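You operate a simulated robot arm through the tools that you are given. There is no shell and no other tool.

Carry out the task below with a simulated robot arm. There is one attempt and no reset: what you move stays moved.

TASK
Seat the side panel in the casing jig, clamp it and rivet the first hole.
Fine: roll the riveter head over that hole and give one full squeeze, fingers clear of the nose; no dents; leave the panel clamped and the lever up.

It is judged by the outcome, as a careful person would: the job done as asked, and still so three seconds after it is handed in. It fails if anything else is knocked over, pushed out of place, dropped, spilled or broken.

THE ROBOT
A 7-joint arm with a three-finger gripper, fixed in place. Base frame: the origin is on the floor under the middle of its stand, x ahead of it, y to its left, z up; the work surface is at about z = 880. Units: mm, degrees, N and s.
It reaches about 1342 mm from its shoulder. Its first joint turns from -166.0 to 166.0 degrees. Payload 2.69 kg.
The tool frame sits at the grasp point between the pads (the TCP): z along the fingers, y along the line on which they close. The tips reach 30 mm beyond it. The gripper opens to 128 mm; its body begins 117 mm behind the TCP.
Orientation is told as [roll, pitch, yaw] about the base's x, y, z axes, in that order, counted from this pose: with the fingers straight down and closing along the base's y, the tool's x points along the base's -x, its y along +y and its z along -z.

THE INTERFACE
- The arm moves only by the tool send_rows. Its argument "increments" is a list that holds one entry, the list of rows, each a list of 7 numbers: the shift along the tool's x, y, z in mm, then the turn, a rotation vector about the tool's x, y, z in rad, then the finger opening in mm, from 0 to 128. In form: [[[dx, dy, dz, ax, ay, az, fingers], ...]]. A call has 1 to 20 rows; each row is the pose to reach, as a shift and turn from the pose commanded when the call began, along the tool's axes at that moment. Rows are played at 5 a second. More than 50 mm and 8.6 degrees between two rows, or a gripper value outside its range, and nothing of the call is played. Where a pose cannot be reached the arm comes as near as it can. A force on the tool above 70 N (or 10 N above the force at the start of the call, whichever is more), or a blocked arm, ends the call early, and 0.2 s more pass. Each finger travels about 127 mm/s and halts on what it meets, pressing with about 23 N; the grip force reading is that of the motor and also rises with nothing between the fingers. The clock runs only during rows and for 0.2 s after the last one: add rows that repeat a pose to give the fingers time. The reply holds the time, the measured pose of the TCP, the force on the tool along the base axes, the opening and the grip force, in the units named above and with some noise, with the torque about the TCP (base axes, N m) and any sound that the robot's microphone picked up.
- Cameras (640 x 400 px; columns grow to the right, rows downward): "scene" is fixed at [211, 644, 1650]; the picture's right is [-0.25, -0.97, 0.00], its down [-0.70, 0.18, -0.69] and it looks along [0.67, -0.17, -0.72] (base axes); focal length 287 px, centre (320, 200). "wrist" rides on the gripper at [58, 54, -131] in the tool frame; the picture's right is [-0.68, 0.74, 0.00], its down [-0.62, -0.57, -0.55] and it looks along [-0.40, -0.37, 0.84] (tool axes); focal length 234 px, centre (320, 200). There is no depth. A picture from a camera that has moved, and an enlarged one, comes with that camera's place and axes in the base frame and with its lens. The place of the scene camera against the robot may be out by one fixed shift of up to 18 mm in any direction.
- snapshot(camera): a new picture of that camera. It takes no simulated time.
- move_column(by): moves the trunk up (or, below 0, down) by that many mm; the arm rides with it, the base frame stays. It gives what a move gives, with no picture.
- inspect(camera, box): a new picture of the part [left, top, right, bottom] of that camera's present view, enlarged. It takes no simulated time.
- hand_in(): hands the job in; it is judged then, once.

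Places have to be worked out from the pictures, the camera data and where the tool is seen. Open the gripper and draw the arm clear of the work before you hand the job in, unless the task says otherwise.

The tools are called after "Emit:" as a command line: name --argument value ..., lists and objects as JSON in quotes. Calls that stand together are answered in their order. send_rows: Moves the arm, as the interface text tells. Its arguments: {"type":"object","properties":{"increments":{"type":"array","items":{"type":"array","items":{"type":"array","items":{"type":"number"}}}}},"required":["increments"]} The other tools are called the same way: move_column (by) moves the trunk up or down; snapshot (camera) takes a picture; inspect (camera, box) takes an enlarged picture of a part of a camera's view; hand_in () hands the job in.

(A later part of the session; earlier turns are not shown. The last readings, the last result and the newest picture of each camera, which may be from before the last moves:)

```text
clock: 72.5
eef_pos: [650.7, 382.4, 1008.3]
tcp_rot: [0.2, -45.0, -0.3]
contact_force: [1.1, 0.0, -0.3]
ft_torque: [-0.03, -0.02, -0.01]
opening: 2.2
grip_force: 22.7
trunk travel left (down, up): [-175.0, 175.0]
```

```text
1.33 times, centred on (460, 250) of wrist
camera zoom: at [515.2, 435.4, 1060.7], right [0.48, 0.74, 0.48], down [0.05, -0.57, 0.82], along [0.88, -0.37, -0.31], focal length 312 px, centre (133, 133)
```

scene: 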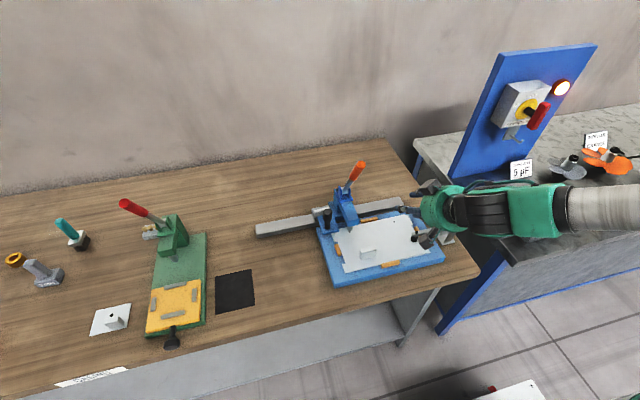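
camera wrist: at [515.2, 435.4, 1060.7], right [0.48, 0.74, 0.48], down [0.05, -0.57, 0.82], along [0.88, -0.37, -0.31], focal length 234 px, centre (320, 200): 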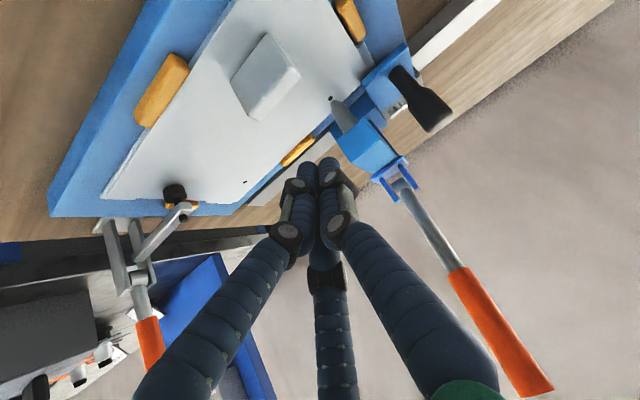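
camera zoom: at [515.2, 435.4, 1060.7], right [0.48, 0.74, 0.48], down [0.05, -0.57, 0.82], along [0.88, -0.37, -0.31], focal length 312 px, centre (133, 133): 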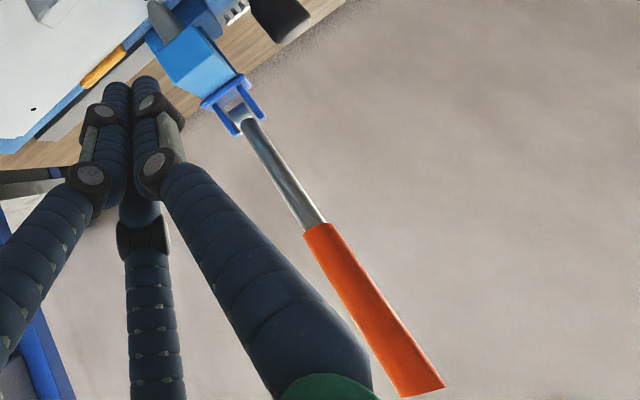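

The lever pivots near (818, 412, 1008), with its end near (727, 412, 1188), leaning forward about 26°. I'll pull it forward and down with the closed fingertips from behind; first I back away along the tool axis and bring the gripper vertical, away from the lever.

Emit:
send_rows --increments '[[[0, 0, -32, 0, 0, 0, 10], [0, 0, -64, 0, 0, 0, 16], [0, 0, -96, 0, 0, 0, 16], [0, 0, -127, 0, 0, 0, 16], [0, 0, -127, 0, 0, 0, 16]]]'

Emit:
send_rows --increments '[[[0, 0, 0, 0, 0.131, 0, 16], [0, 0, 0, 0, 0.262, 0, 16], [0, 0, 0, 0, 0.393, 0, 16], [0, 0, 0, 0, 0.524, 0, 16], [0, 0, 0, 0, 0.655, 0, 16], [0, 0, 0, 0, 0.785, 0, 16], [0, 0, 0, 0, 0.785, 0, 16]]]'

Emit:
send_rows --increments '[[[0, 0, -40, 0, 0, -0.131, 16], [0, 0, -80, 0, 0, -0.262, 16], [0, 0, -120, 0, 0, -0.393, 16], [0, 0, -160, 0, 0, -0.524, 16], [0, 0, -185, 0, 0, -0.524, 16], [0, 0, -185, 0, 0, -0.524, 16]]]'

Emit:
snapshot --camera "wrist"

Emit:
snapshot --camera "scene"

```text
clock: 73.7
eef_pos: [561.5, 381.4, 1099.4]
tcp_rot: [0.2, -45.0, -0.2]
contact_force: [0.3, -0.4, 0.4]
ft_torque: [0.0, 0.03, 0.03]
opening: 16.0
grip_force: 0.0
trunk travel left (down, up): [-175.0, 175.0]
```

```text
clock: 75.3
eef_pos: [561.1, 381.3, 1098.7]
tcp_rot: [0.3, 0.2, 0.0]
contact_force: [0.7, 0.3, -0.2]
ft_torque: [-0.02, 0.04, 0.0]
opening: 15.9
grip_force: 0.1
trunk travel left (down, up): [-175.0, 175.0]
```

```text
clock: 76.7
eef_pos: [559.7, 380.9, 1285.0]
tcp_rot: [0.1, 0.1, 30.0]
contact_force: [0.5, 0.2, 0.5]
ft_torque: [0.0, -0.05, 0.0]
opening: 15.9
grip_force: 0.1
trunk travel left (down, up): [-175.0, 175.0]
```

```text
taken
camera wrist: at [482.1, 397.5, 1416.4], right [0.22, 0.98, 0.0], down [0.82, -0.18, 0.55], along [0.54, -0.12, -0.84], focal length 234 px, centre (320, 200)
```

wrist: 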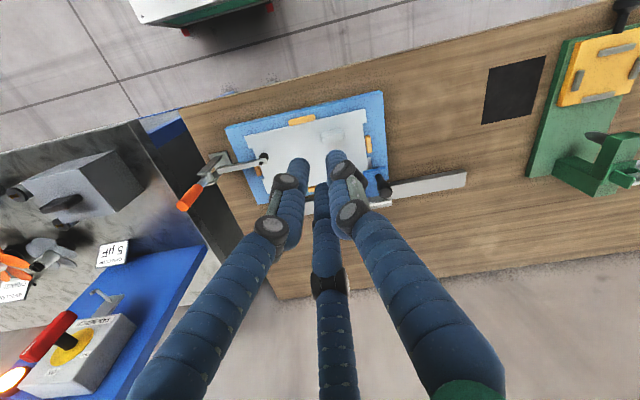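

```text
taken
```

scene: 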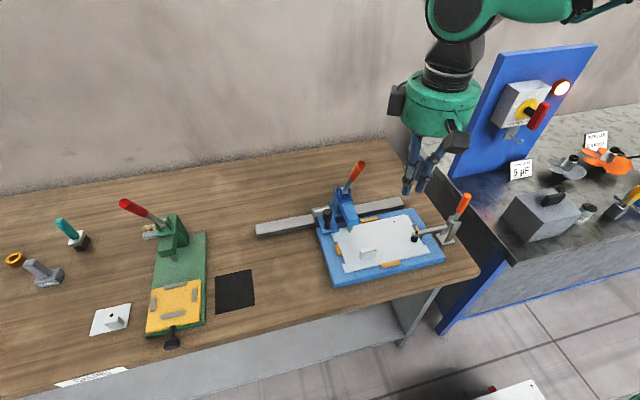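

The gripper is vertical, turned 30°, and high. I move over to the +x side of the lever at this height (tips about 60 mm above the lever's end), then look.

Emit:
send_rows --increments '[[[-38, -15.8, 0, 0, 0, 0, 16], [-76, -31.6, 0, 0, 0, 0, 16], [-114, -47.4, 0, 0, 0, 0, 16], [-152, -63.2, 0, 0, 0, 0, 16], [-190, -79, 0, 0, 0, 0, 16], [-228.4, -94.4, 0, 0, 0, 0, 16], [-228.4, -94.4, 0, 0, 0, 0, 16]]]'

Emit:
snapshot --camera "wrist"

Emit:
snapshot --camera "scene"

```text
clock: 78.3
eef_pos: [806.9, 412.9, 1285.0]
tcp_rot: [0.1, 0.0, 30.0]
contact_force: [0.6, -1.0, -0.9]
ft_torque: [-0.01, 0.04, 0.0]
opening: 15.8
grip_force: 0.0
trunk travel left (down, up): [-175.0, 175.0]
```

```text
taken
camera wrist: at [728.0, 429.9, 1415.7], right [0.22, 0.98, 0.0], down [0.82, -0.18, 0.55], along [0.53, -0.12, -0.84], focal length 234 px, centre (320, 200)
```

wrist: 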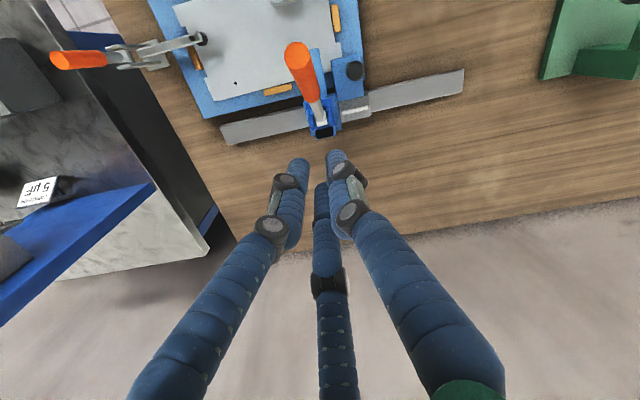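

```text
taken
```

scene: 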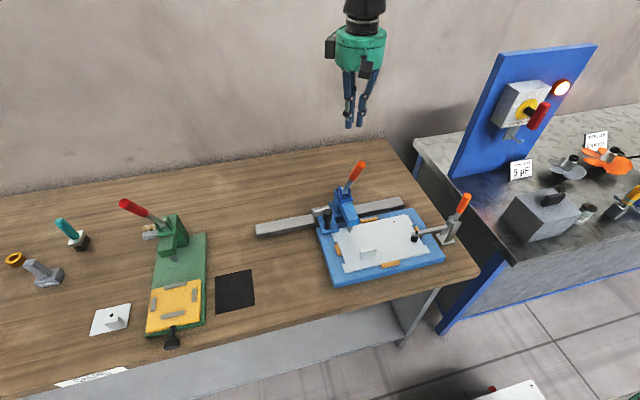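

The lever lies centred between the two front fingers in y, at about 411. I descend behind it to TCP z ≈ 1197 and then approach toward −x until about 12 mm from contact.

Emit:
send_rows --increments '[[[0.3, -0.6, 22, 0, 0, 0, 16], [0.3, -0.6, 44, 0, 0, 0, 16], [0.3, -0.6, 66, 0, 0, 0, 16], [0.3, -0.6, 88, 0, 0, 0, 16], [13.3, 6.9, 88, 0, 0, 0, 16], [26.3, 14.4, 88, 0, 0, 0, 16], [26.3, 14.4, 88, 0, 0, 0, 16]]]'

Emit:
snapshot --camera "wrist"

Emit:
inspect --camera "scene" --box '[300, 100, 400, 230]'

```text
clock: 79.9
eef_pos: [776.3, 413.1, 1195.7]
tcp_rot: [0.1, -0.1, 30.0]
contact_force: [0.1, 0.4, 0.0]
ft_torque: [0.02, -0.06, 0.0]
opening: 16.0
grip_force: 0.1
trunk travel left (down, up): [-175.0, 175.0]
```

```text
taken
camera wrist: at [696.6, 429.8, 1328.4], right [0.22, 0.98, 0.0], down [0.82, -0.18, 0.55], along [0.54, -0.12, -0.84], focal length 234 px, centre (320, 200)
```

wrist: 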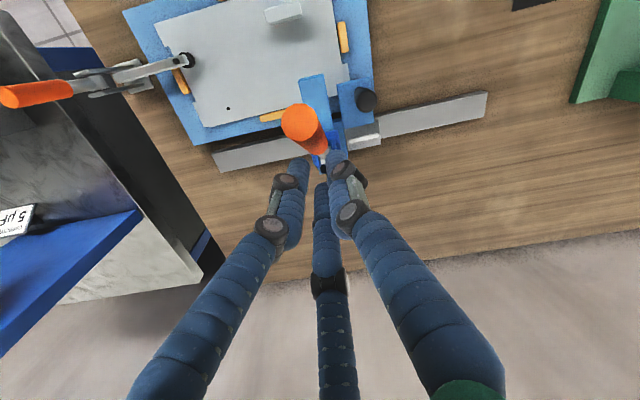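

```text
3.08 times, centred on (350, 165) of scene
camera zoom: at [211.0, 644.0, 1650.0], right [-0.25, -0.97, 0.0], down [-0.7, 0.18, -0.69], along [0.67, -0.17, -0.72], focal length 884 px, centre (228, 308)
```

zoom: 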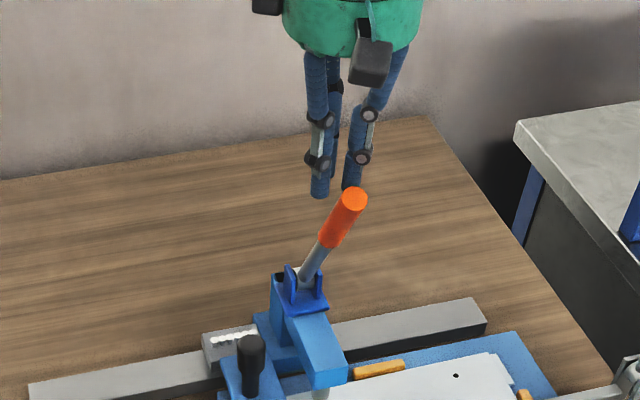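

The lever looks about 1–2 mm toward −y of the gripper's centre. A sideways push could roll the carriage off the hole, so I zoom in to centre it precisely.

Emit:
inspect --camera "wrist" --box '[260, 90, 380, 210]'

Emit:
inspect --camera "scene" --box '[330, 130, 370, 190]'

```text
3.33 times, centred on (320, 150) of wrist
camera zoom: at [696.6, 429.8, 1328.4], right [0.22, 0.98, 0.0], down [0.82, -0.18, 0.55], along [0.54, -0.12, -0.84], focal length 781 px, centre (320, 367)
```

zoom: 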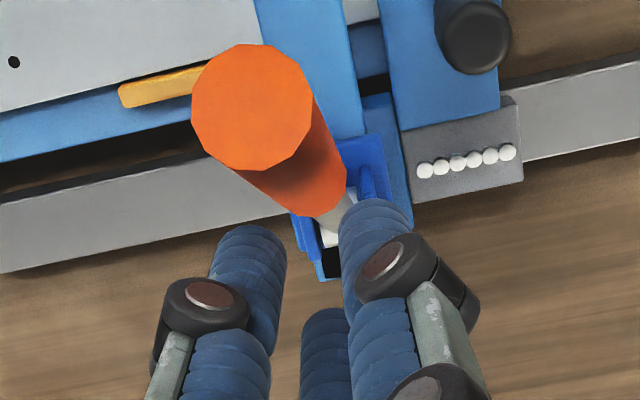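

```text
6.67 times, centred on (350, 160) of scene
camera zoom: at [211.0, 644.0, 1650.0], right [-0.25, -0.97, 0.0], down [-0.7, 0.18, -0.69], along [0.67, -0.17, -0.72], focal length 1915 px, centre (120, 467)
```

zoom: 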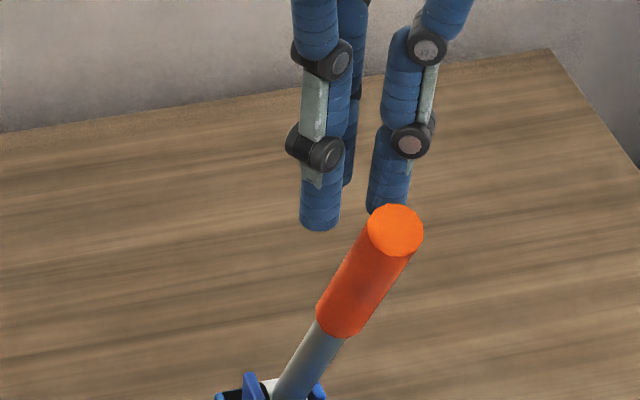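

Projected precisely, the lever axis is about 2.0 mm to −y of the gripper's centre. I shift −2 mm in y and ease toward −x to just before contact.

Emit:
send_rows --increments '[[[1, -1.7, 0, 0, 0, 0, 16], [1, -1.7, 0, 0, 0, 0, 16], [4.5, 0.3, 0, 0, 0, 0, 16], [7.9, 2.3, 0, 0, 0, 0, 16], [7.9, 2.3, 0, 0, 0, 0, 16]]]'

Emit:
inspect --camera "wrist" --box '[260, 90, 380, 210]'

```text
clock: 81.1
eef_pos: [767.7, 411.6, 1196.3]
tcp_rot: [0.0, -0.1, 30.1]
contact_force: [-1.0, 0.3, 0.0]
ft_torque: [-0.02, 0.0, -0.02]
opening: 15.9
grip_force: 0.1
trunk travel left (down, up): [-175.0, 175.0]
```

```text
3.33 times, centred on (320, 150) of wrist
camera zoom: at [689.0, 427.7, 1327.8], right [0.22, 0.98, 0.0], down [0.82, -0.18, 0.55], along [0.54, -0.12, -0.84], focal length 781 px, centre (320, 367)
```

zoom: 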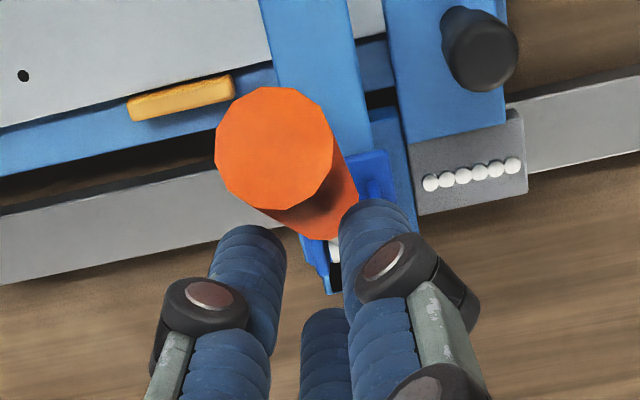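

The lever is now centred on the gripper in y to within measurement. I begin the pull: forward (−x) and slightly down along the lever's arc.

Emit:
send_rows --increments '[[[4.3, 2.5, 0.5, 0, 0, 0, 16], [8.7, 5, 2, 0, 0, 0, 16], [13, 7.5, 4, 0, 0, 0, 16], [17.6, 10.2, 6.6, 0, 0, 0, 16], [24.2, 14, 11, 0, 0, 0, 16], [31.4, 18.2, 16.1, 0, 0, 0, 16], [31.4, 18.2, 16.1, 0, 0, 0, 16]]]'

Emit:
inspect --camera "wrist" --box '[240, 60, 400, 210]'

Emit:
inspect --camera "scene" --box '[300, 120, 400, 240]'

```text
clock: 82.7
eef_pos: [732.0, 410.6, 1180.3]
tcp_rot: [0.1, -0.1, 29.9]
contact_force: [0.7, -1.1, 0.4]
ft_torque: [0.0, 0.0, 0.02]
opening: 16.1
grip_force: 0.0
trunk travel left (down, up): [-175.0, 175.0]
```

```text
2.67 times, centred on (320, 135) of wrist
camera zoom: at [652.6, 427.7, 1311.7], right [0.22, 0.98, 0.0], down [0.82, -0.18, 0.55], along [0.54, -0.12, -0.84], focal length 624 px, centre (320, 373)
```

zoom: 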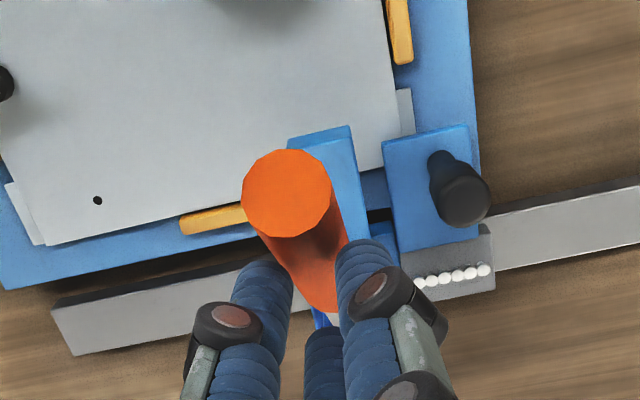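

```text
3.33 times, centred on (350, 180) of scene
camera zoom: at [211.0, 644.0, 1650.0], right [-0.25, -0.97, 0.0], down [-0.7, 0.18, -0.69], along [0.67, -0.17, -0.72], focal length 958 px, centre (220, 267)
```

zoom: 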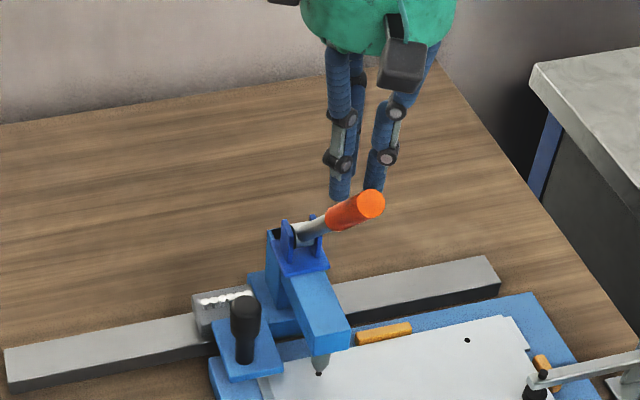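

The lever moves easily (under 2 N), and the lever end has come down to about 40°. I continue along the arc.

Emit:
send_rows --increments '[[[6.5, 3.8, 5.5, 0, 0, 0, 16], [13, 7.5, 11, 0, 0, 0, 16], [19, 11, 17.2, 0, 0, 0, 16], [24.9, 14.4, 23.4, 0, 0, 0, 16], [30.3, 17.5, 30.3, 0, 0, 0, 16], [35.8, 20.7, 37.2, 0, 0, 0, 16], [35.8, 20.7, 37.2, 0, 0, 0, 16]]]'

Emit:
inspect --camera "wrist" --box '[240, 60, 400, 210]'

Emit:
inspect --camera "scene" --box '[300, 120, 400, 240]'

```text
clock: 84.3
eef_pos: [689.7, 411.2, 1143.3]
tcp_rot: [0.0, -0.2, 30.1]
contact_force: [0.0, -0.3, 0.4]
ft_torque: [-0.01, -0.01, 0.05]
opening: 16.0
grip_force: 0.4
trunk travel left (down, up): [-175.0, 175.0]
```

```text
2.67 times, centred on (320, 135) of wrist
camera zoom: at [611.2, 428.0, 1274.7], right [0.22, 0.98, 0.0], down [0.82, -0.18, 0.55], along [0.54, -0.12, -0.84], focal length 624 px, centre (320, 373)
```

zoom: 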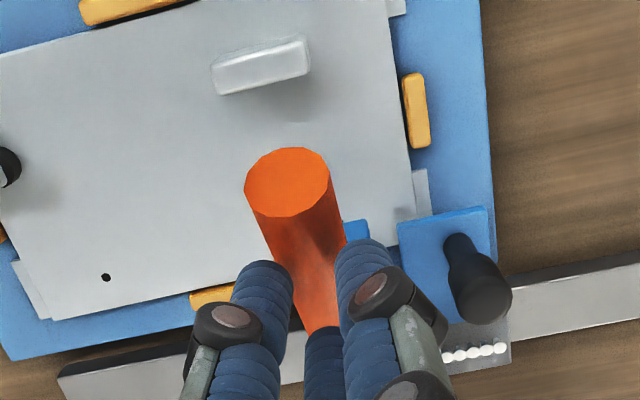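

```text
3.33 times, centred on (350, 180) of scene
camera zoom: at [211.0, 644.0, 1650.0], right [-0.25, -0.97, 0.0], down [-0.7, 0.18, -0.69], along [0.67, -0.17, -0.72], focal length 958 px, centre (220, 267)
```

zoom: 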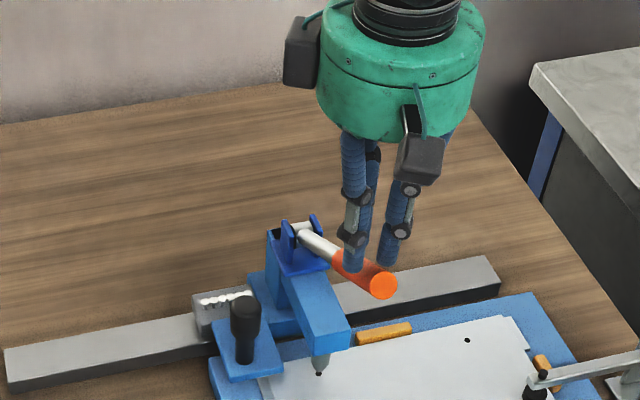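

Still moving freely, at about 58°. I continue, now mostly downward, watching for the working stroke's resistance.

Emit:
send_rows --increments '[[[4.8, 2.8, 7.5, 0, 0, 0, 16], [9.6, 5.6, 15, 0, 0, 0, 16], [13.7, 7.9, 22.9, 0, 0, 0, 16], [17.8, 10.3, 30.8, 0, 0, 0, 16], [21.2, 12.3, 39.2, 0, 0, 0, 16], [24.6, 14.2, 47.5, 0, 0, 0, 16], [24.6, 14.2, 47.5, 0, 0, 0, 16]]]'

Emit:
inspect --camera "scene" --box '[300, 120, 400, 240]'

Emit:
inspect --camera "wrist" --box '[240, 60, 400, 210]'

```text
clock: 85.9
eef_pos: [661.7, 409.3, 1097.1]
tcp_rot: [0.1, -0.3, 29.9]
contact_force: [5.5, -4.5, 16.0]
ft_torque: [-0.2, 0.02, 0.0]
opening: 14.6
grip_force: 0.0
trunk travel left (down, up): [-175.0, 175.0]
```

```text
3.33 times, centred on (350, 180) of scene
camera zoom: at [211.0, 644.0, 1650.0], right [-0.25, -0.97, 0.0], down [-0.7, 0.18, -0.69], along [0.67, -0.17, -0.72], focal length 958 px, centre (220, 267)
```

zoom: 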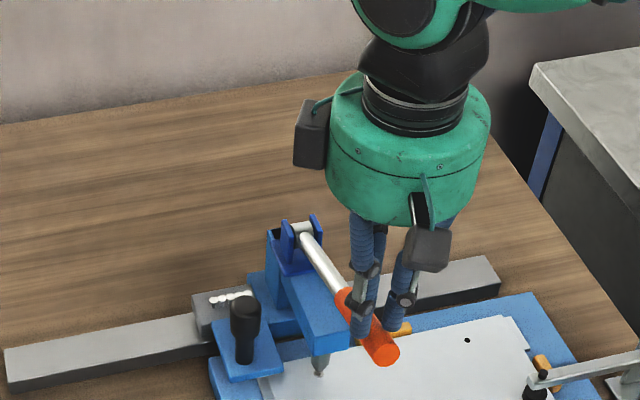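

```text
2.67 times, centred on (320, 135) of wrist
camera zoom: at [583.2, 427.4, 1228.3], right [0.22, 0.98, 0.0], down [0.81, -0.18, 0.55], along [0.54, -0.12, -0.84], focal length 624 px, centre (320, 373)
```

zoom: 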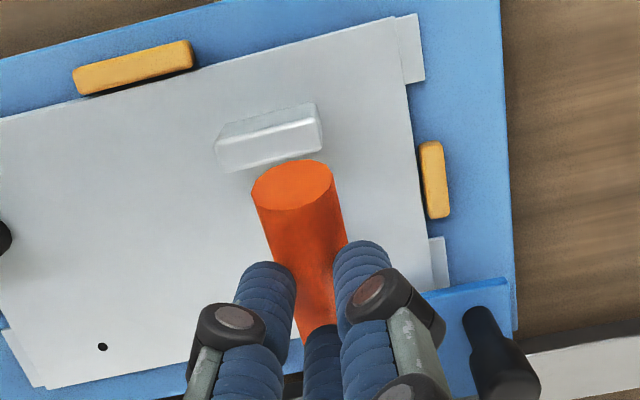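

Resistance has begun (about 17 N), so the working stroke has started. I continue down in 3 mm steps, with a slight −y relief since the tool feels about 4 N sideways.

Emit:
send_rows --increments '[[[1.1, 0.2, 3, 0, 0, 0, 16], [1.9, 0.7, 6, 0, 0, 0, 16], [3, 1.3, 9, 0, 0, 0, 16], [3.8, 1.8, 12, 0, 0, 0, 16], [4.7, 2.3, 15, 0, 0, 0, 16], [5.5, 2.7, 17.3, 0, 0, 0, 16], [5.5, 2.7, 17.3, 0, 0, 0, 16]]]'

Emit:
inspect --camera "scene" --box '[300, 150, 400, 250]'

Emit:
inspect --camera "wrist" --box '[240, 60, 400, 210]'

```text
clock: 86.8
eef_pos: [664.9, 412.2, 1095.1]
tcp_rot: [0.1, -1.1, 30.0]
contact_force: [6.2, -2.4, 20.3]
ft_torque: [-0.05, 0.07, 0.1]
opening: 17.1
grip_force: 0.7
trunk travel left (down, up): [-175.0, 175.0]
stopped in row 4: the force on the tool passed its limit at 73 N (the readings are from after the stop); the commanded pose is now the measured one
```

```text
4.00 times, centred on (350, 200) of scene
camera zoom: at [211.0, 644.0, 1650.0], right [-0.25, -0.97, 0.0], down [-0.7, 0.18, -0.69], along [0.67, -0.17, -0.72], focal length 1149 px, centre (200, 200)
```

zoom: 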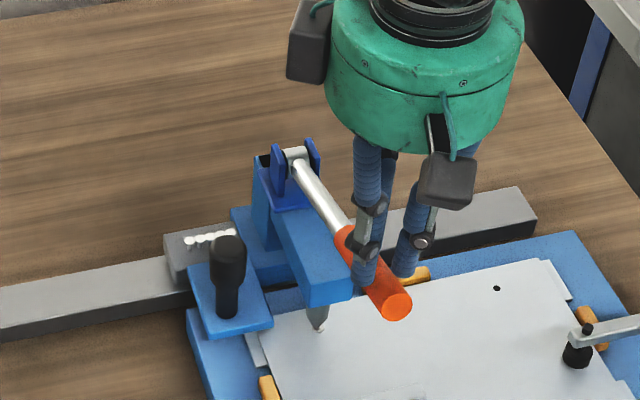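

```text
2.67 times, centred on (320, 135) of wrist
camera zoom: at [583.3, 428.1, 1226.4], right [0.22, 0.98, 0.02], down [0.81, -0.19, 0.56], along [0.55, -0.11, -0.83], focal length 624 px, centre (320, 373)
```

zoom: 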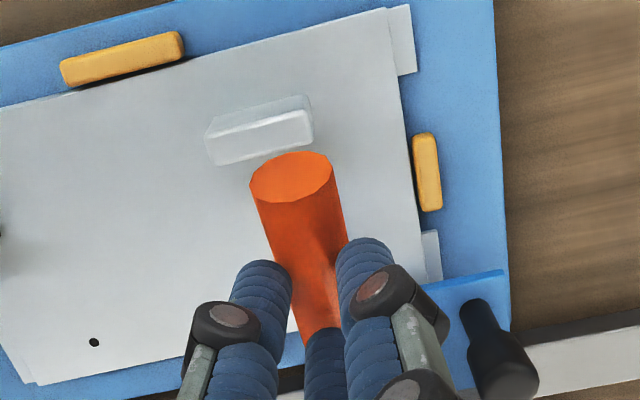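

The lever hit a hard stop (73 N), and something white now shows at the nose tip. I zoom in on the nose and the lever.

Emit:
inspect --camera "scene" --box '[342, 222, 358, 234]'

Emit:
inspect --camera "scene" --box '[310, 180, 390, 240]'

```text
16.00 times, centred on (350, 228) of scene
camera zoom: at [211.0, 644.0, 1650.0], right [-0.25, -0.97, 0.0], down [-0.7, 0.18, -0.69], along [0.67, -0.17, -0.72], focal length 4596 px, centre (-160, -248)
```

zoom: 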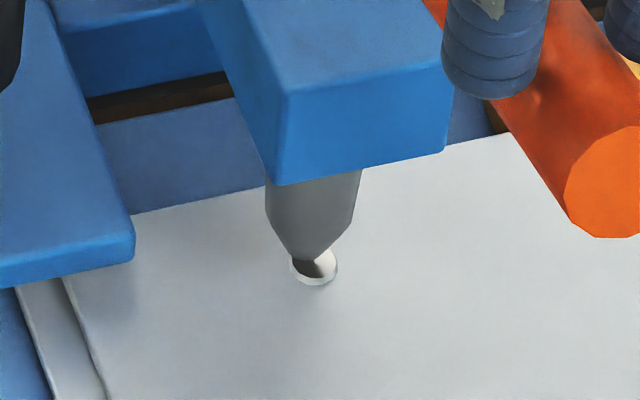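

```text
6.67 times, centred on (350, 210) of scene
camera zoom: at [211.0, 644.0, 1650.0], right [-0.25, -0.97, 0.0], down [-0.7, 0.18, -0.69], along [0.67, -0.17, -0.72], focal length 1915 px, centre (120, 133)
```

zoom: 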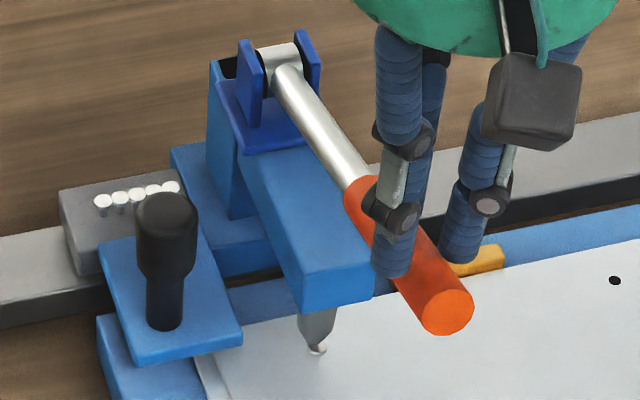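

The rivet is set in hole 1: its head is visible at the nose and the tray has gone from six rivets to five. The lever is at its end stop, so the squeeze is complete. I ease up slowly to see whether the lever returns by itself.

Emit:
send_rows --increments '[[[0, 0, -2, 0, 0, 0, 16], [0, 0, -5, 0, 0, 0, 16], [-1, -0.6, -10, 0, 0, 0, 16], [-2, -1.2, -16, 0, 0, 0, 16], [-3, -1.8, -22, 0, 0, 0, 16], [-3, -1.8, -22, 0, 0, 0, 16]]]'

Emit:
inspect --camera "scene" --box '[310, 170, 390, 240]'

Emit:
inspect --camera "scene" --box '[342, 222, 358, 234]'

```text
clock: 88.2
eef_pos: [666.1, 411.2, 1115.1]
tcp_rot: [0.1, -0.7, 30.0]
contact_force: [-0.5, 0.4, 0.0]
ft_torque: [0.02, -0.01, -0.01]
opening: 15.8
grip_force: 0.1
trunk travel left (down, up): [-175.0, 175.0]
```

```text
5.71 times, centred on (350, 205) of scene
camera zoom: at [211.0, 644.0, 1650.0], right [-0.25, -0.97, 0.0], down [-0.7, 0.18, -0.69], along [0.67, -0.17, -0.72], focal length 1642 px, centre (149, 171)
```

zoom: 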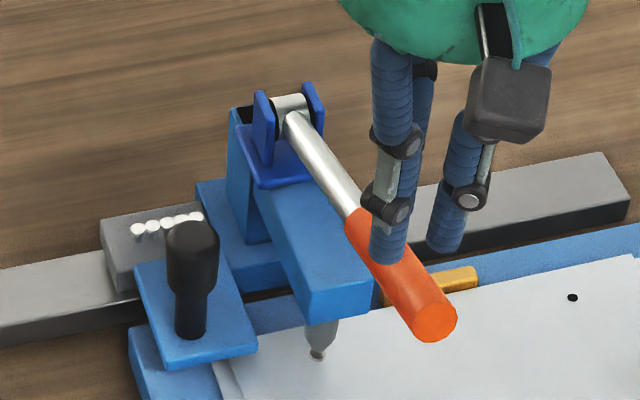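

```text
16.00 times, centred on (350, 228) of scene
camera zoom: at [211.0, 644.0, 1650.0], right [-0.25, -0.97, 0.0], down [-0.7, 0.18, -0.69], along [0.67, -0.17, -0.72], focal length 4596 px, centre (-160, -248)
```

zoom: 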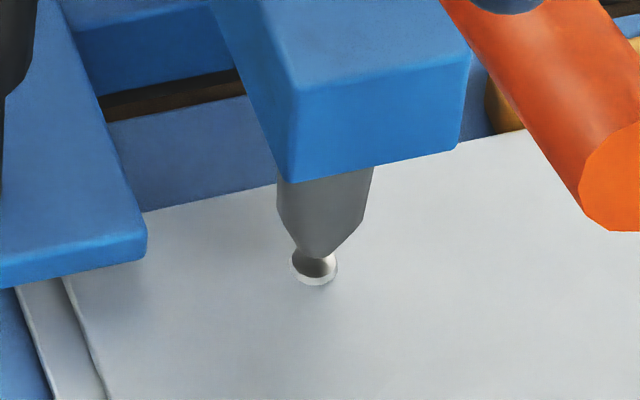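

The lever stays down on its own, with the head still over the hole, so I must lift it back up. I'll cradle it from below with the fingers nearly horizontal. First I rise clear and turn back to yaw 0.

Emit:
send_rows --increments '[[[0, 0, -20, 0, 0, 0, 16], [0, 0, -50, 0, 0, 0, 16], [0, 0, -85, 0, 0, 0, 16], [0, 0, -120, 0, 0, 0.131, 16], [10, 6, -140, 0, 0, 0.262, 16], [20, 12, -140, 0, 0, 0.393, 16], [35, 20, -140, 0, 0, 0.524, 16], [35, 20, -140, 0, 0, 0.524, 16]]]'

Emit:
send_rows --increments '[[[0, 0, 0, 0, -0.136, 0, 16], [0, 0, 0, 0, -0.272, 0, 16], [0, 0, 0, 0, -0.408, 0, 16], [0, 0, 0, 0, -0.544, 0, 16], [0, 0, 0, 0, -0.68, 0, 16], [0, 0, 0, 0, -0.815, 0, 16], [0, 0, 0, 0, -0.95, 0, 16], [0, 0, 0, 0, -1.087, 0, 16], [0, 0, 0, 0, -1.222, 0, 16], [0, 0, 0, 0, -1.222, 0, 16]]]'

Emit:
snapshot --camera "wrist"

Emit:
snapshot --camera "scene"

```text
clock: 90.0
eef_pos: [622.6, 410.6, 1253.3]
tcp_rot: [0.6, -0.5, -0.1]
contact_force: [-0.7, -0.6, 0.7]
ft_torque: [0.02, -0.03, -0.01]
opening: 16.0
grip_force: 0.0
trunk travel left (down, up): [-175.0, 175.0]
```

```text
clock: 92.2
eef_pos: [624.4, 410.6, 1254.8]
tcp_rot: [1.6, -70.7, -1.7]
contact_force: [-0.2, -0.7, -0.4]
ft_torque: [-0.01, -0.02, 0.0]
opening: 16.1
grip_force: 0.1
trunk travel left (down, up): [-175.0, 175.0]
```

```text
taken
camera wrist: at [479.8, 464.9, 1243.7], right [0.22, 0.73, 0.65], down [-0.31, -0.57, 0.76], along [0.92, -0.37, 0.1], focal length 234 px, centre (320, 200)
```

wrist: 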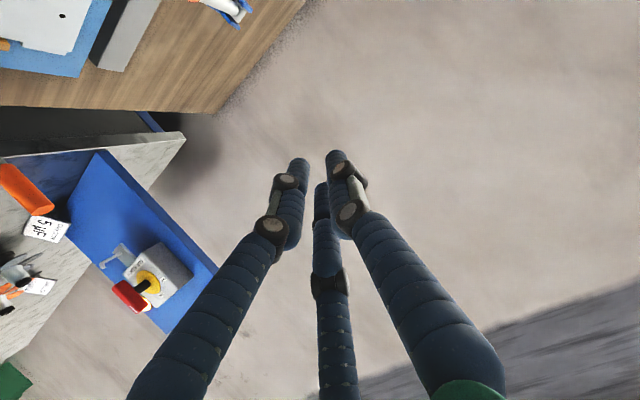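

```text
taken
```

scene: 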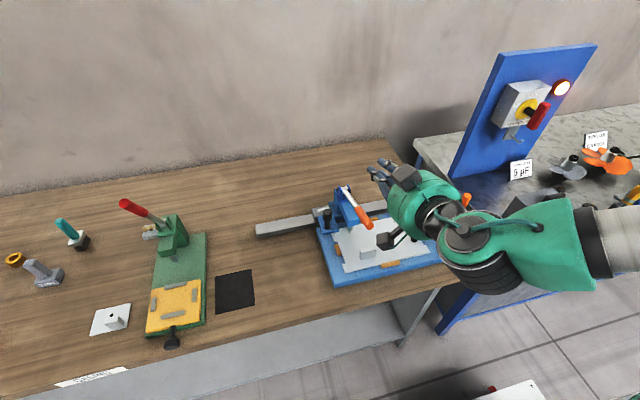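

The near-horizontal orientation was reached. I back off in −x, lower to about z 1054 in front of the lever's end, and roll the gripper 30° so two fingers form an upward-facing cradle.

Emit:
send_rows --increments '[[[10.4, 0, -29.6, 0, 0, 0.131, 16], [20.7, 0, -59.1, 0, 0, 0.262, 16], [31.1, 0, -88.7, 0, 0, 0.393, 16], [68.8, 0, -75.5, 0, 0, 0.524, 16], [106.6, 0, -62.3, 0, 0, 0.524, 16], [144.3, 0, -49, 0, 0, 0.524, 16], [182.1, 0, -35.8, 0, 0, 0.524, 16], [219.9, 0, -22.6, 0, 0, 0.524, 16], [219.9, 0, -22.6, 0, 0, 0.524, 16]]]'

Emit:
snapshot --camera "wrist"

Emit:
snapshot --camera "scene"

```text
clock: 94.2
eef_pos: [530.0, 415.0, 1056.5]
tcp_rot: [54.2, -54.4, -60.0]
contact_force: [0.6, 0.8, 0.3]
ft_torque: [-0.03, -0.04, -0.04]
opening: 16.2
grip_force: 0.0
out of reach, approached as far as the arm can: row 8, 9
trunk travel left (down, up): [-175.0, 175.0]
```

```text
taken
camera wrist: at [398.3, 490.5, 1079.0], right [0.32, 0.3, 0.9], down [-0.43, -0.8, 0.42], along [0.84, -0.53, -0.13], focal length 234 px, centre (320, 200)
```

wrist: 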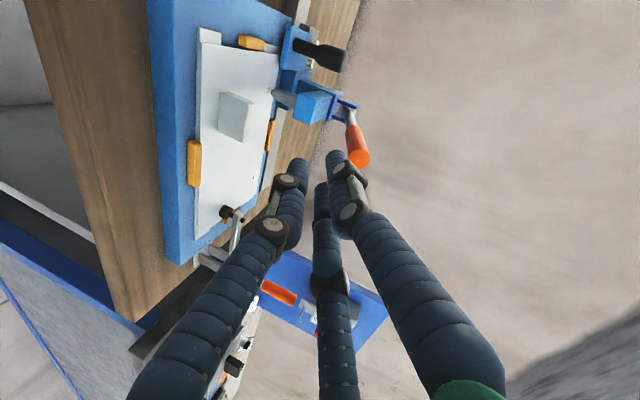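

```text
taken
```

scene: 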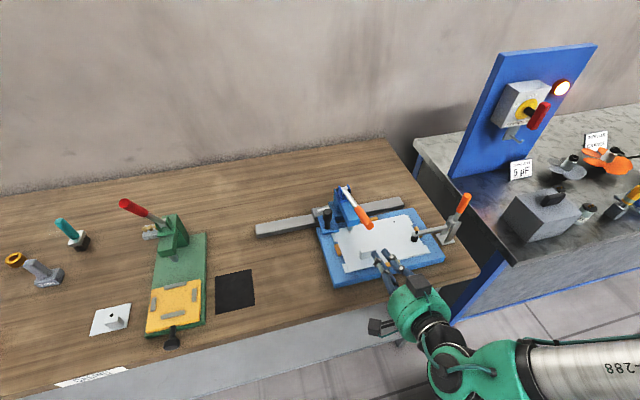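

The pose is as intended (fingers nearly horizontal, cradle facing up), though right at the edge of reach here; moving toward +x will ease that. I zoom in to locate the lever relative to the fingers.

Emit:
inspect --camera "wrist" --box '[280, 70, 400, 210]'

Emit:
inspect --camera "scene" --box '[310, 175, 410, 275]'

```text
2.86 times, centred on (340, 140) of wrist
camera zoom: at [398.3, 490.5, 1079.0], right [0.32, 0.3, 0.9], down [-0.43, -0.8, 0.42], along [0.84, -0.53, -0.13], focal length 669 px, centre (263, 371)
```

zoom: 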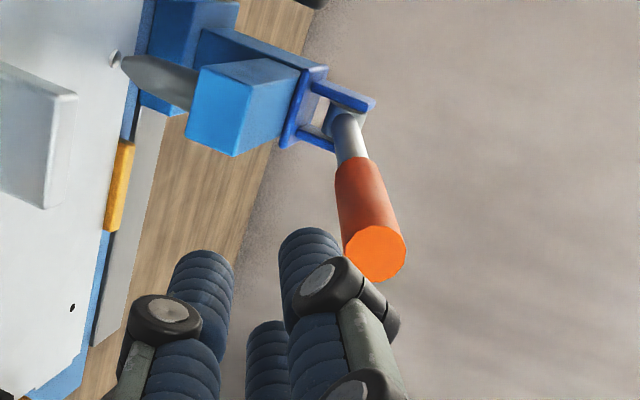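

```text
4.00 times, centred on (360, 225) of scene
camera zoom: at [211.0, 644.0, 1650.0], right [-0.25, -0.97, 0.0], down [-0.7, 0.18, -0.69], along [0.67, -0.17, -0.72], focal length 1149 px, centre (160, 100)
```

zoom: 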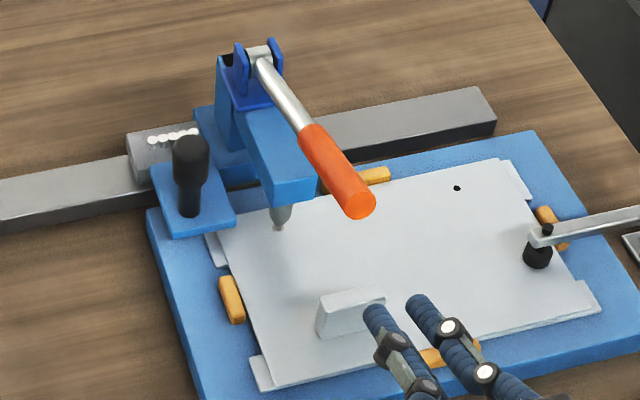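

The lever end is at about (631, 410, 1061), with the lever at roughly 75°. I come in lower and forward under its end, flattening the pitch by another 6°, leaving about 15 mm below the lever.

Emit:
send_rows --increments '[[[7.8, -4.5, 34.9, -0.018, -0.03, 0, 16], [15.5, -9, 69.8, -0.035, -0.06, 0, 16], [9.8, -5.7, 88.7, -0.053, -0.091, 0, 16], [4.7, -2.7, 105.7, -0.053, -0.091, 0, 16], [4.7, -2.7, 105.7, -0.053, -0.091, 0, 16]]]'

Emit:
snapshot --camera "wrist"

Emit:
inspect --camera "scene" --box '[310, 175, 410, 275]'

```text
clock: 95.4
eef_pos: [636.5, 436.6, 1046.2]
tcp_rot: [61.2, -58.0, -66.2]
contact_force: [0.0, -0.4, -0.2]
ft_torque: [-0.02, -0.07, -0.03]
opening: 14.8
grip_force: 0.1
out of reach, approached as far as the arm can: row 1, 2, 3, 4, 5
trunk travel left (down, up): [-175.0, 175.0]
```

```text
taken
camera wrist: at [504.5, 516.0, 1056.1], right [0.25, 0.32, 0.92], down [-0.48, -0.78, 0.4], along [0.84, -0.54, -0.04], focal length 234 px, centre (320, 200)
```

wrist: 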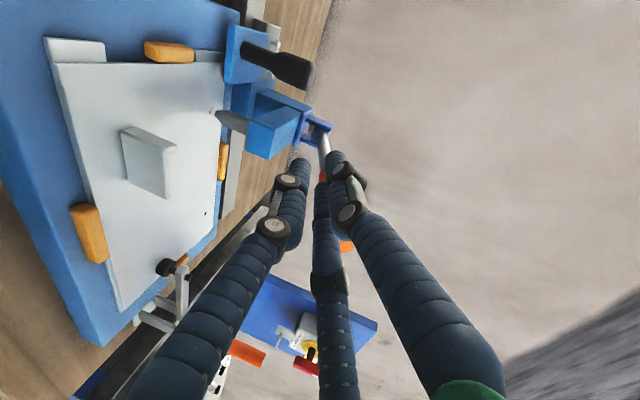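

```text
4.00 times, centred on (360, 225) of scene
camera zoom: at [211.0, 644.0, 1650.0], right [-0.25, -0.97, 0.0], down [-0.7, 0.18, -0.69], along [0.67, -0.17, -0.72], focal length 1149 px, centre (160, 100)
```

zoom: 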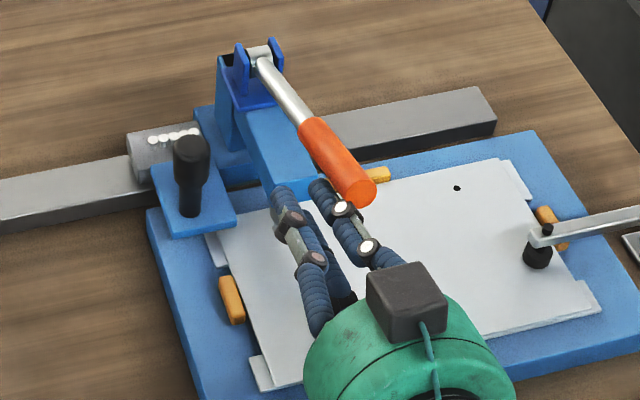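

The arm couldn't reach that pose and drifted to +y beside the lever, without touching it. I retract straight back in −x, keeping the +y offset so nothing brushes the lever.

Emit:
send_rows --increments '[[[-14.5, 43, -8, 0, 0, 0, 16], [-5.5, 40.1, -47, 0, 0, 0, 16], [0, 37, -86.6, 0, 0, 0, 16], [0.1, 37, -117.4, 0, 0, 0, 16], [0.1, 37, -117.4, 0, 0, 0, 16]]]'

Emit:
snapshot --camera "wrist"

Emit:
inspect --camera "scene" --box '[310, 175, 410, 275]'

```text
clock: 96.6
eef_pos: [525.7, 468.8, 1091.2]
tcp_rot: [65.0, -57.0, -68.6]
contact_force: [0.1, -0.3, 0.8]
ft_torque: [0.01, -0.01, 0.0]
opening: 15.7
grip_force: 0.1
trunk travel left (down, up): [-175.0, 175.0]
```

```text
taken
camera wrist: at [391.8, 545.2, 1100.1], right [0.22, 0.29, 0.93], down [-0.48, -0.8, 0.36], along [0.85, -0.52, -0.04], focal length 234 px, centre (320, 200)
```

wrist: 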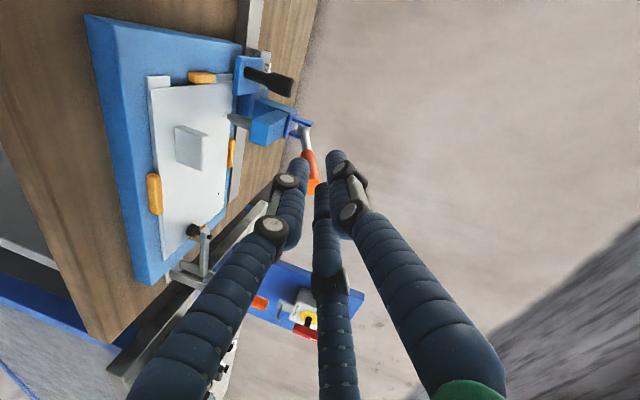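

```text
4.00 times, centred on (360, 225) of scene
camera zoom: at [211.0, 644.0, 1650.0], right [-0.25, -0.97, 0.0], down [-0.7, 0.18, -0.69], along [0.67, -0.17, -0.72], focal length 1149 px, centre (160, 100)
```

zoom: 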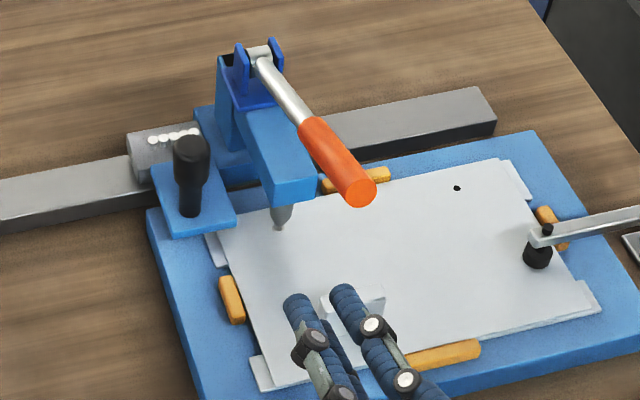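

Carriage and lever are undisturbed. A simpler way: push the lever's end from the front with vertical fingers and follow its arc upward, as worked for the clamp. I rotate the gripper back to vertical here, away from the lever.

Emit:
send_rows --increments '[[[0, 0, -5, 0, 0, -0.131, 16], [0, 0, -10, 0, 0, -0.262, 16], [0, 0, -10, 0, 0, -0.393, 16], [0, 0, -10, 0, 0, -0.524, 16], [0, 0, -10, 0, 0, -0.524, 16]]]'

Emit:
send_rows --increments '[[[0, 0, 0, 0, 0.148, 0, 16], [0, 0, 0, 0, 0.297, 0, 16], [0, 0, 0, 0, 0.445, 0, 16], [0, 0, 0, 0, 0.594, 0, 16], [0, 0, 0, 0, 0.742, 0, 16], [0, 0, 0, 0, 0.891, 0, 16], [0, 0, 0, 0, 1.04, 0, 16], [0, 0, 0, 0, 1.188, 0, 16], [0, 0, 0, 0, 1.337, 0, 16], [0, 0, 0, 0, 1.337, 0, 16]]]'

Emit:
snapshot --camera "scene"

```text
clock: 97.8
eef_pos: [516.3, 468.5, 1093.6]
tcp_rot: [1.9, -76.6, -1.8]
contact_force: [-0.3, 0.7, -0.7]
ft_torque: [0.0, 0.01, 0.0]
opening: 16.2
grip_force: 0.2
trunk travel left (down, up): [-175.0, 175.0]
```

```text
clock: 100.0
eef_pos: [515.7, 469.6, 1093.3]
tcp_rot: [0.5, 0.1, 0.0]
contact_force: [0.1, -0.4, -0.2]
ft_torque: [0.01, 0.07, 0.01]
opening: 16.0
grip_force: 0.1
trunk travel left (down, up): [-175.0, 175.0]
```

```text
taken
```

scene: 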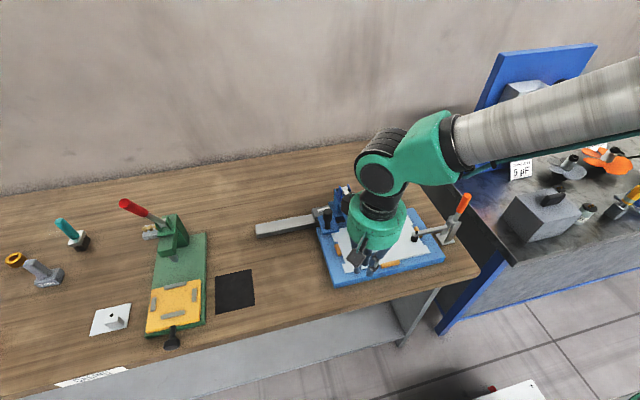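

Vertical again. I turn to yaw −30 so the two-finger cradle faces +x, and move to about 25 mm in front of the lever's end, centred on it in y.

Emit:
send_rows --increments '[[[-17, -15, 4, 0, 0, 0.131, 16], [-35, -30, 9, 0, 0, 0.262, 16], [-52, -45, 14, 0, 0, 0.393, 16], [-69.3, -59.6, 18, 0, 0, 0.524, 16], [-69.3, -59.6, 18, 0, 0, 0.524, 16]]]'

Emit:
snapshot --camera "wrist"

Emit:
inspect --camera "wrist" --box '[240, 120, 440, 270]'

Emit:
inspect --camera "scene" --box '[310, 160, 420, 270]'

```text
clock: 101.2
eef_pos: [587.2, 410.6, 1075.3]
tcp_rot: [0.5, 0.2, -30.1]
contact_force: [0.1, -0.3, 0.2]
ft_torque: [-0.02, 0.02, 0.01]
opening: 16.0
grip_force: 0.1
trunk travel left (down, up): [-175.0, 175.0]
```

```text
taken
camera wrist: at [562.4, 484.4, 1207.7], right [0.95, 0.3, 0.0], down [0.25, -0.8, 0.54], along [0.16, -0.52, -0.84], focal length 234 px, centre (320, 200)
```

wrist: 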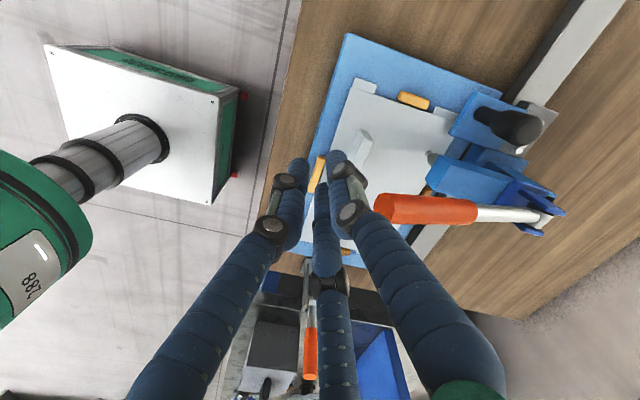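

```text
2.67 times, centred on (340, 195) of wrist
camera zoom: at [562.4, 484.4, 1207.7], right [0.95, 0.3, 0.0], down [0.25, -0.8, 0.54], along [0.16, -0.52, -0.84], focal length 624 px, centre (267, 213)
```

zoom: 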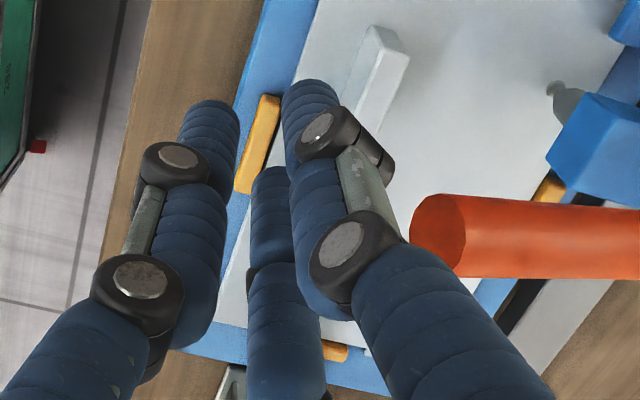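

```text
3.64 times, centred on (365, 215) of scene
camera zoom: at [211.0, 644.0, 1650.0], right [-0.25, -0.97, 0.0], down [-0.7, 0.18, -0.69], along [0.67, -0.17, -0.72], focal length 1045 px, centre (156, 146)
```

zoom: 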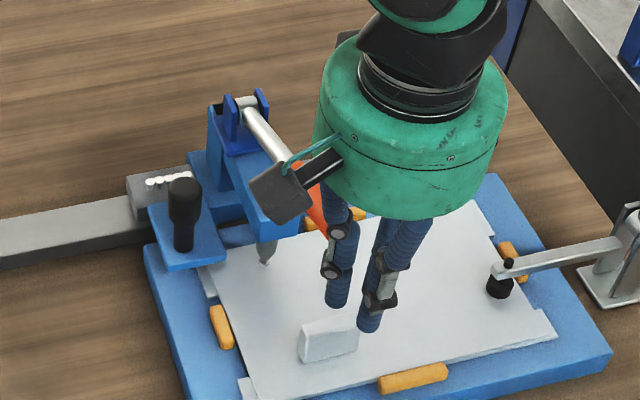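

The lever's end is at about (633, 409, 1074), centred on the gripper in y within about 1 mm. I move +x slowly until the fingers touch the lever's end.

Emit:
send_rows --increments '[[[-8.7, 5, 0, 0, 0, 0, 16], [-17.3, 10, 0, 0, 0, 0, 16], [-20.8, 12, 0, 0, 0, 0, 16], [-23.4, 13.5, 0, 0, 0, 0, 16], [-25.1, 14.5, 0, 0, 0, 0, 16], [-25.1, 14.5, 0, 0, 0, 0, 16]]]'

Emit:
inspect --camera "wrist" --box '[240, 120, 440, 270]'

```text
clock: 102.6
eef_pos: [614.1, 409.7, 1077.2]
tcp_rot: [0.5, 0.2, -30.0]
contact_force: [-21.8, -1.8, 5.6]
ft_torque: [-0.02, 0.04, -0.07]
opening: 17.2
grip_force: 17.6
trunk travel left (down, up): [-175.0, 175.0]
```

```text
2.67 times, centred on (340, 195) of wrist
camera zoom: at [588.7, 484.8, 1209.0], right [0.95, 0.3, 0.0], down [0.25, -0.8, 0.54], along [0.16, -0.52, -0.84], focal length 624 px, centre (267, 213)
```

zoom: 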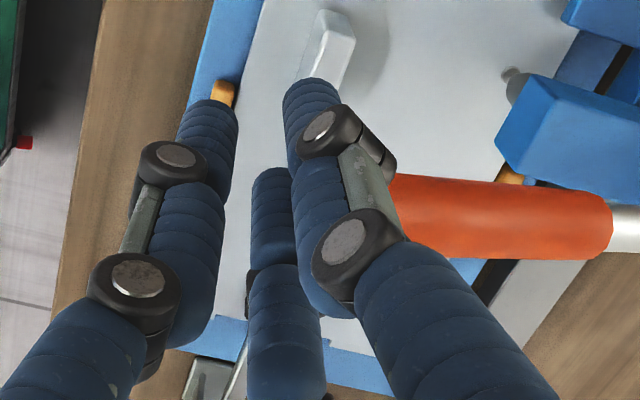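

The fingers press the lever's end at about 22 N in x with almost no sideways force. I now follow the arc upward, letting z lead slightly so friction carries the lever up.

Emit:
send_rows --increments '[[[-1.2, 0.7, -5, 0, 0, 0, 16], [-2.6, 1.5, -11, 0, 0, 0, 16], [-4.3, 2.5, -17, 0, 0, 0, 16], [-6.5, 3.8, -24, 0, 0, 0, 16], [-9.5, 5.5, -31, 0, 0, 0, 16], [-13.2, 7.6, -39, 0, 0, 0, 16], [-13.2, 7.6, -39, 0, 0, 0, 16]]]'

Emit:
inspect --camera "wrist" --box '[240, 120, 440, 270]'

Emit:
inspect --camera "scene" --box '[300, 120, 420, 250]'

```text
clock: 104.2
eef_pos: [631.2, 409.4, 1114.8]
tcp_rot: [0.5, 0.3, -30.1]
contact_force: [-2.6, 0.2, 2.0]
ft_torque: [0.07, 0.03, 0.02]
opening: 16.1
grip_force: 0.1
trunk travel left (down, up): [-175.0, 175.0]
```

```text
2.67 times, centred on (340, 195) of wrist
camera zoom: at [605.3, 484.3, 1247.4], right [0.95, 0.3, 0.0], down [0.25, -0.8, 0.54], along [0.16, -0.52, -0.84], focal length 624 px, centre (267, 213)
```

zoom: 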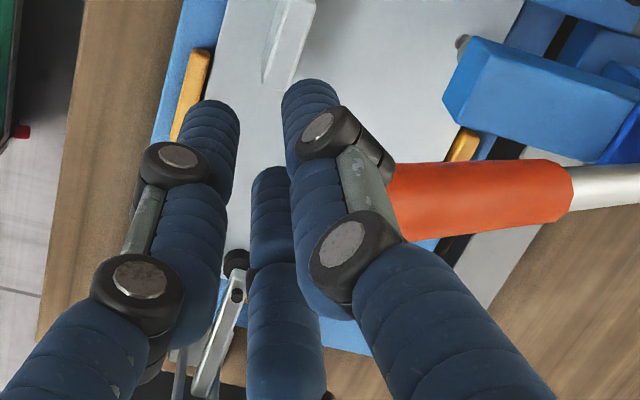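

```text
3.08 times, centred on (360, 185) of scene
camera zoom: at [211.0, 644.0, 1650.0], right [-0.25, -0.97, 0.0], down [-0.7, 0.18, -0.69], along [0.67, -0.17, -0.72], focal length 884 px, centre (197, 246)
```

zoom: 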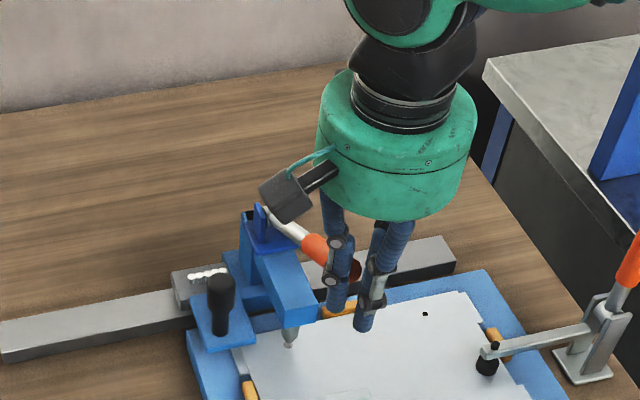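

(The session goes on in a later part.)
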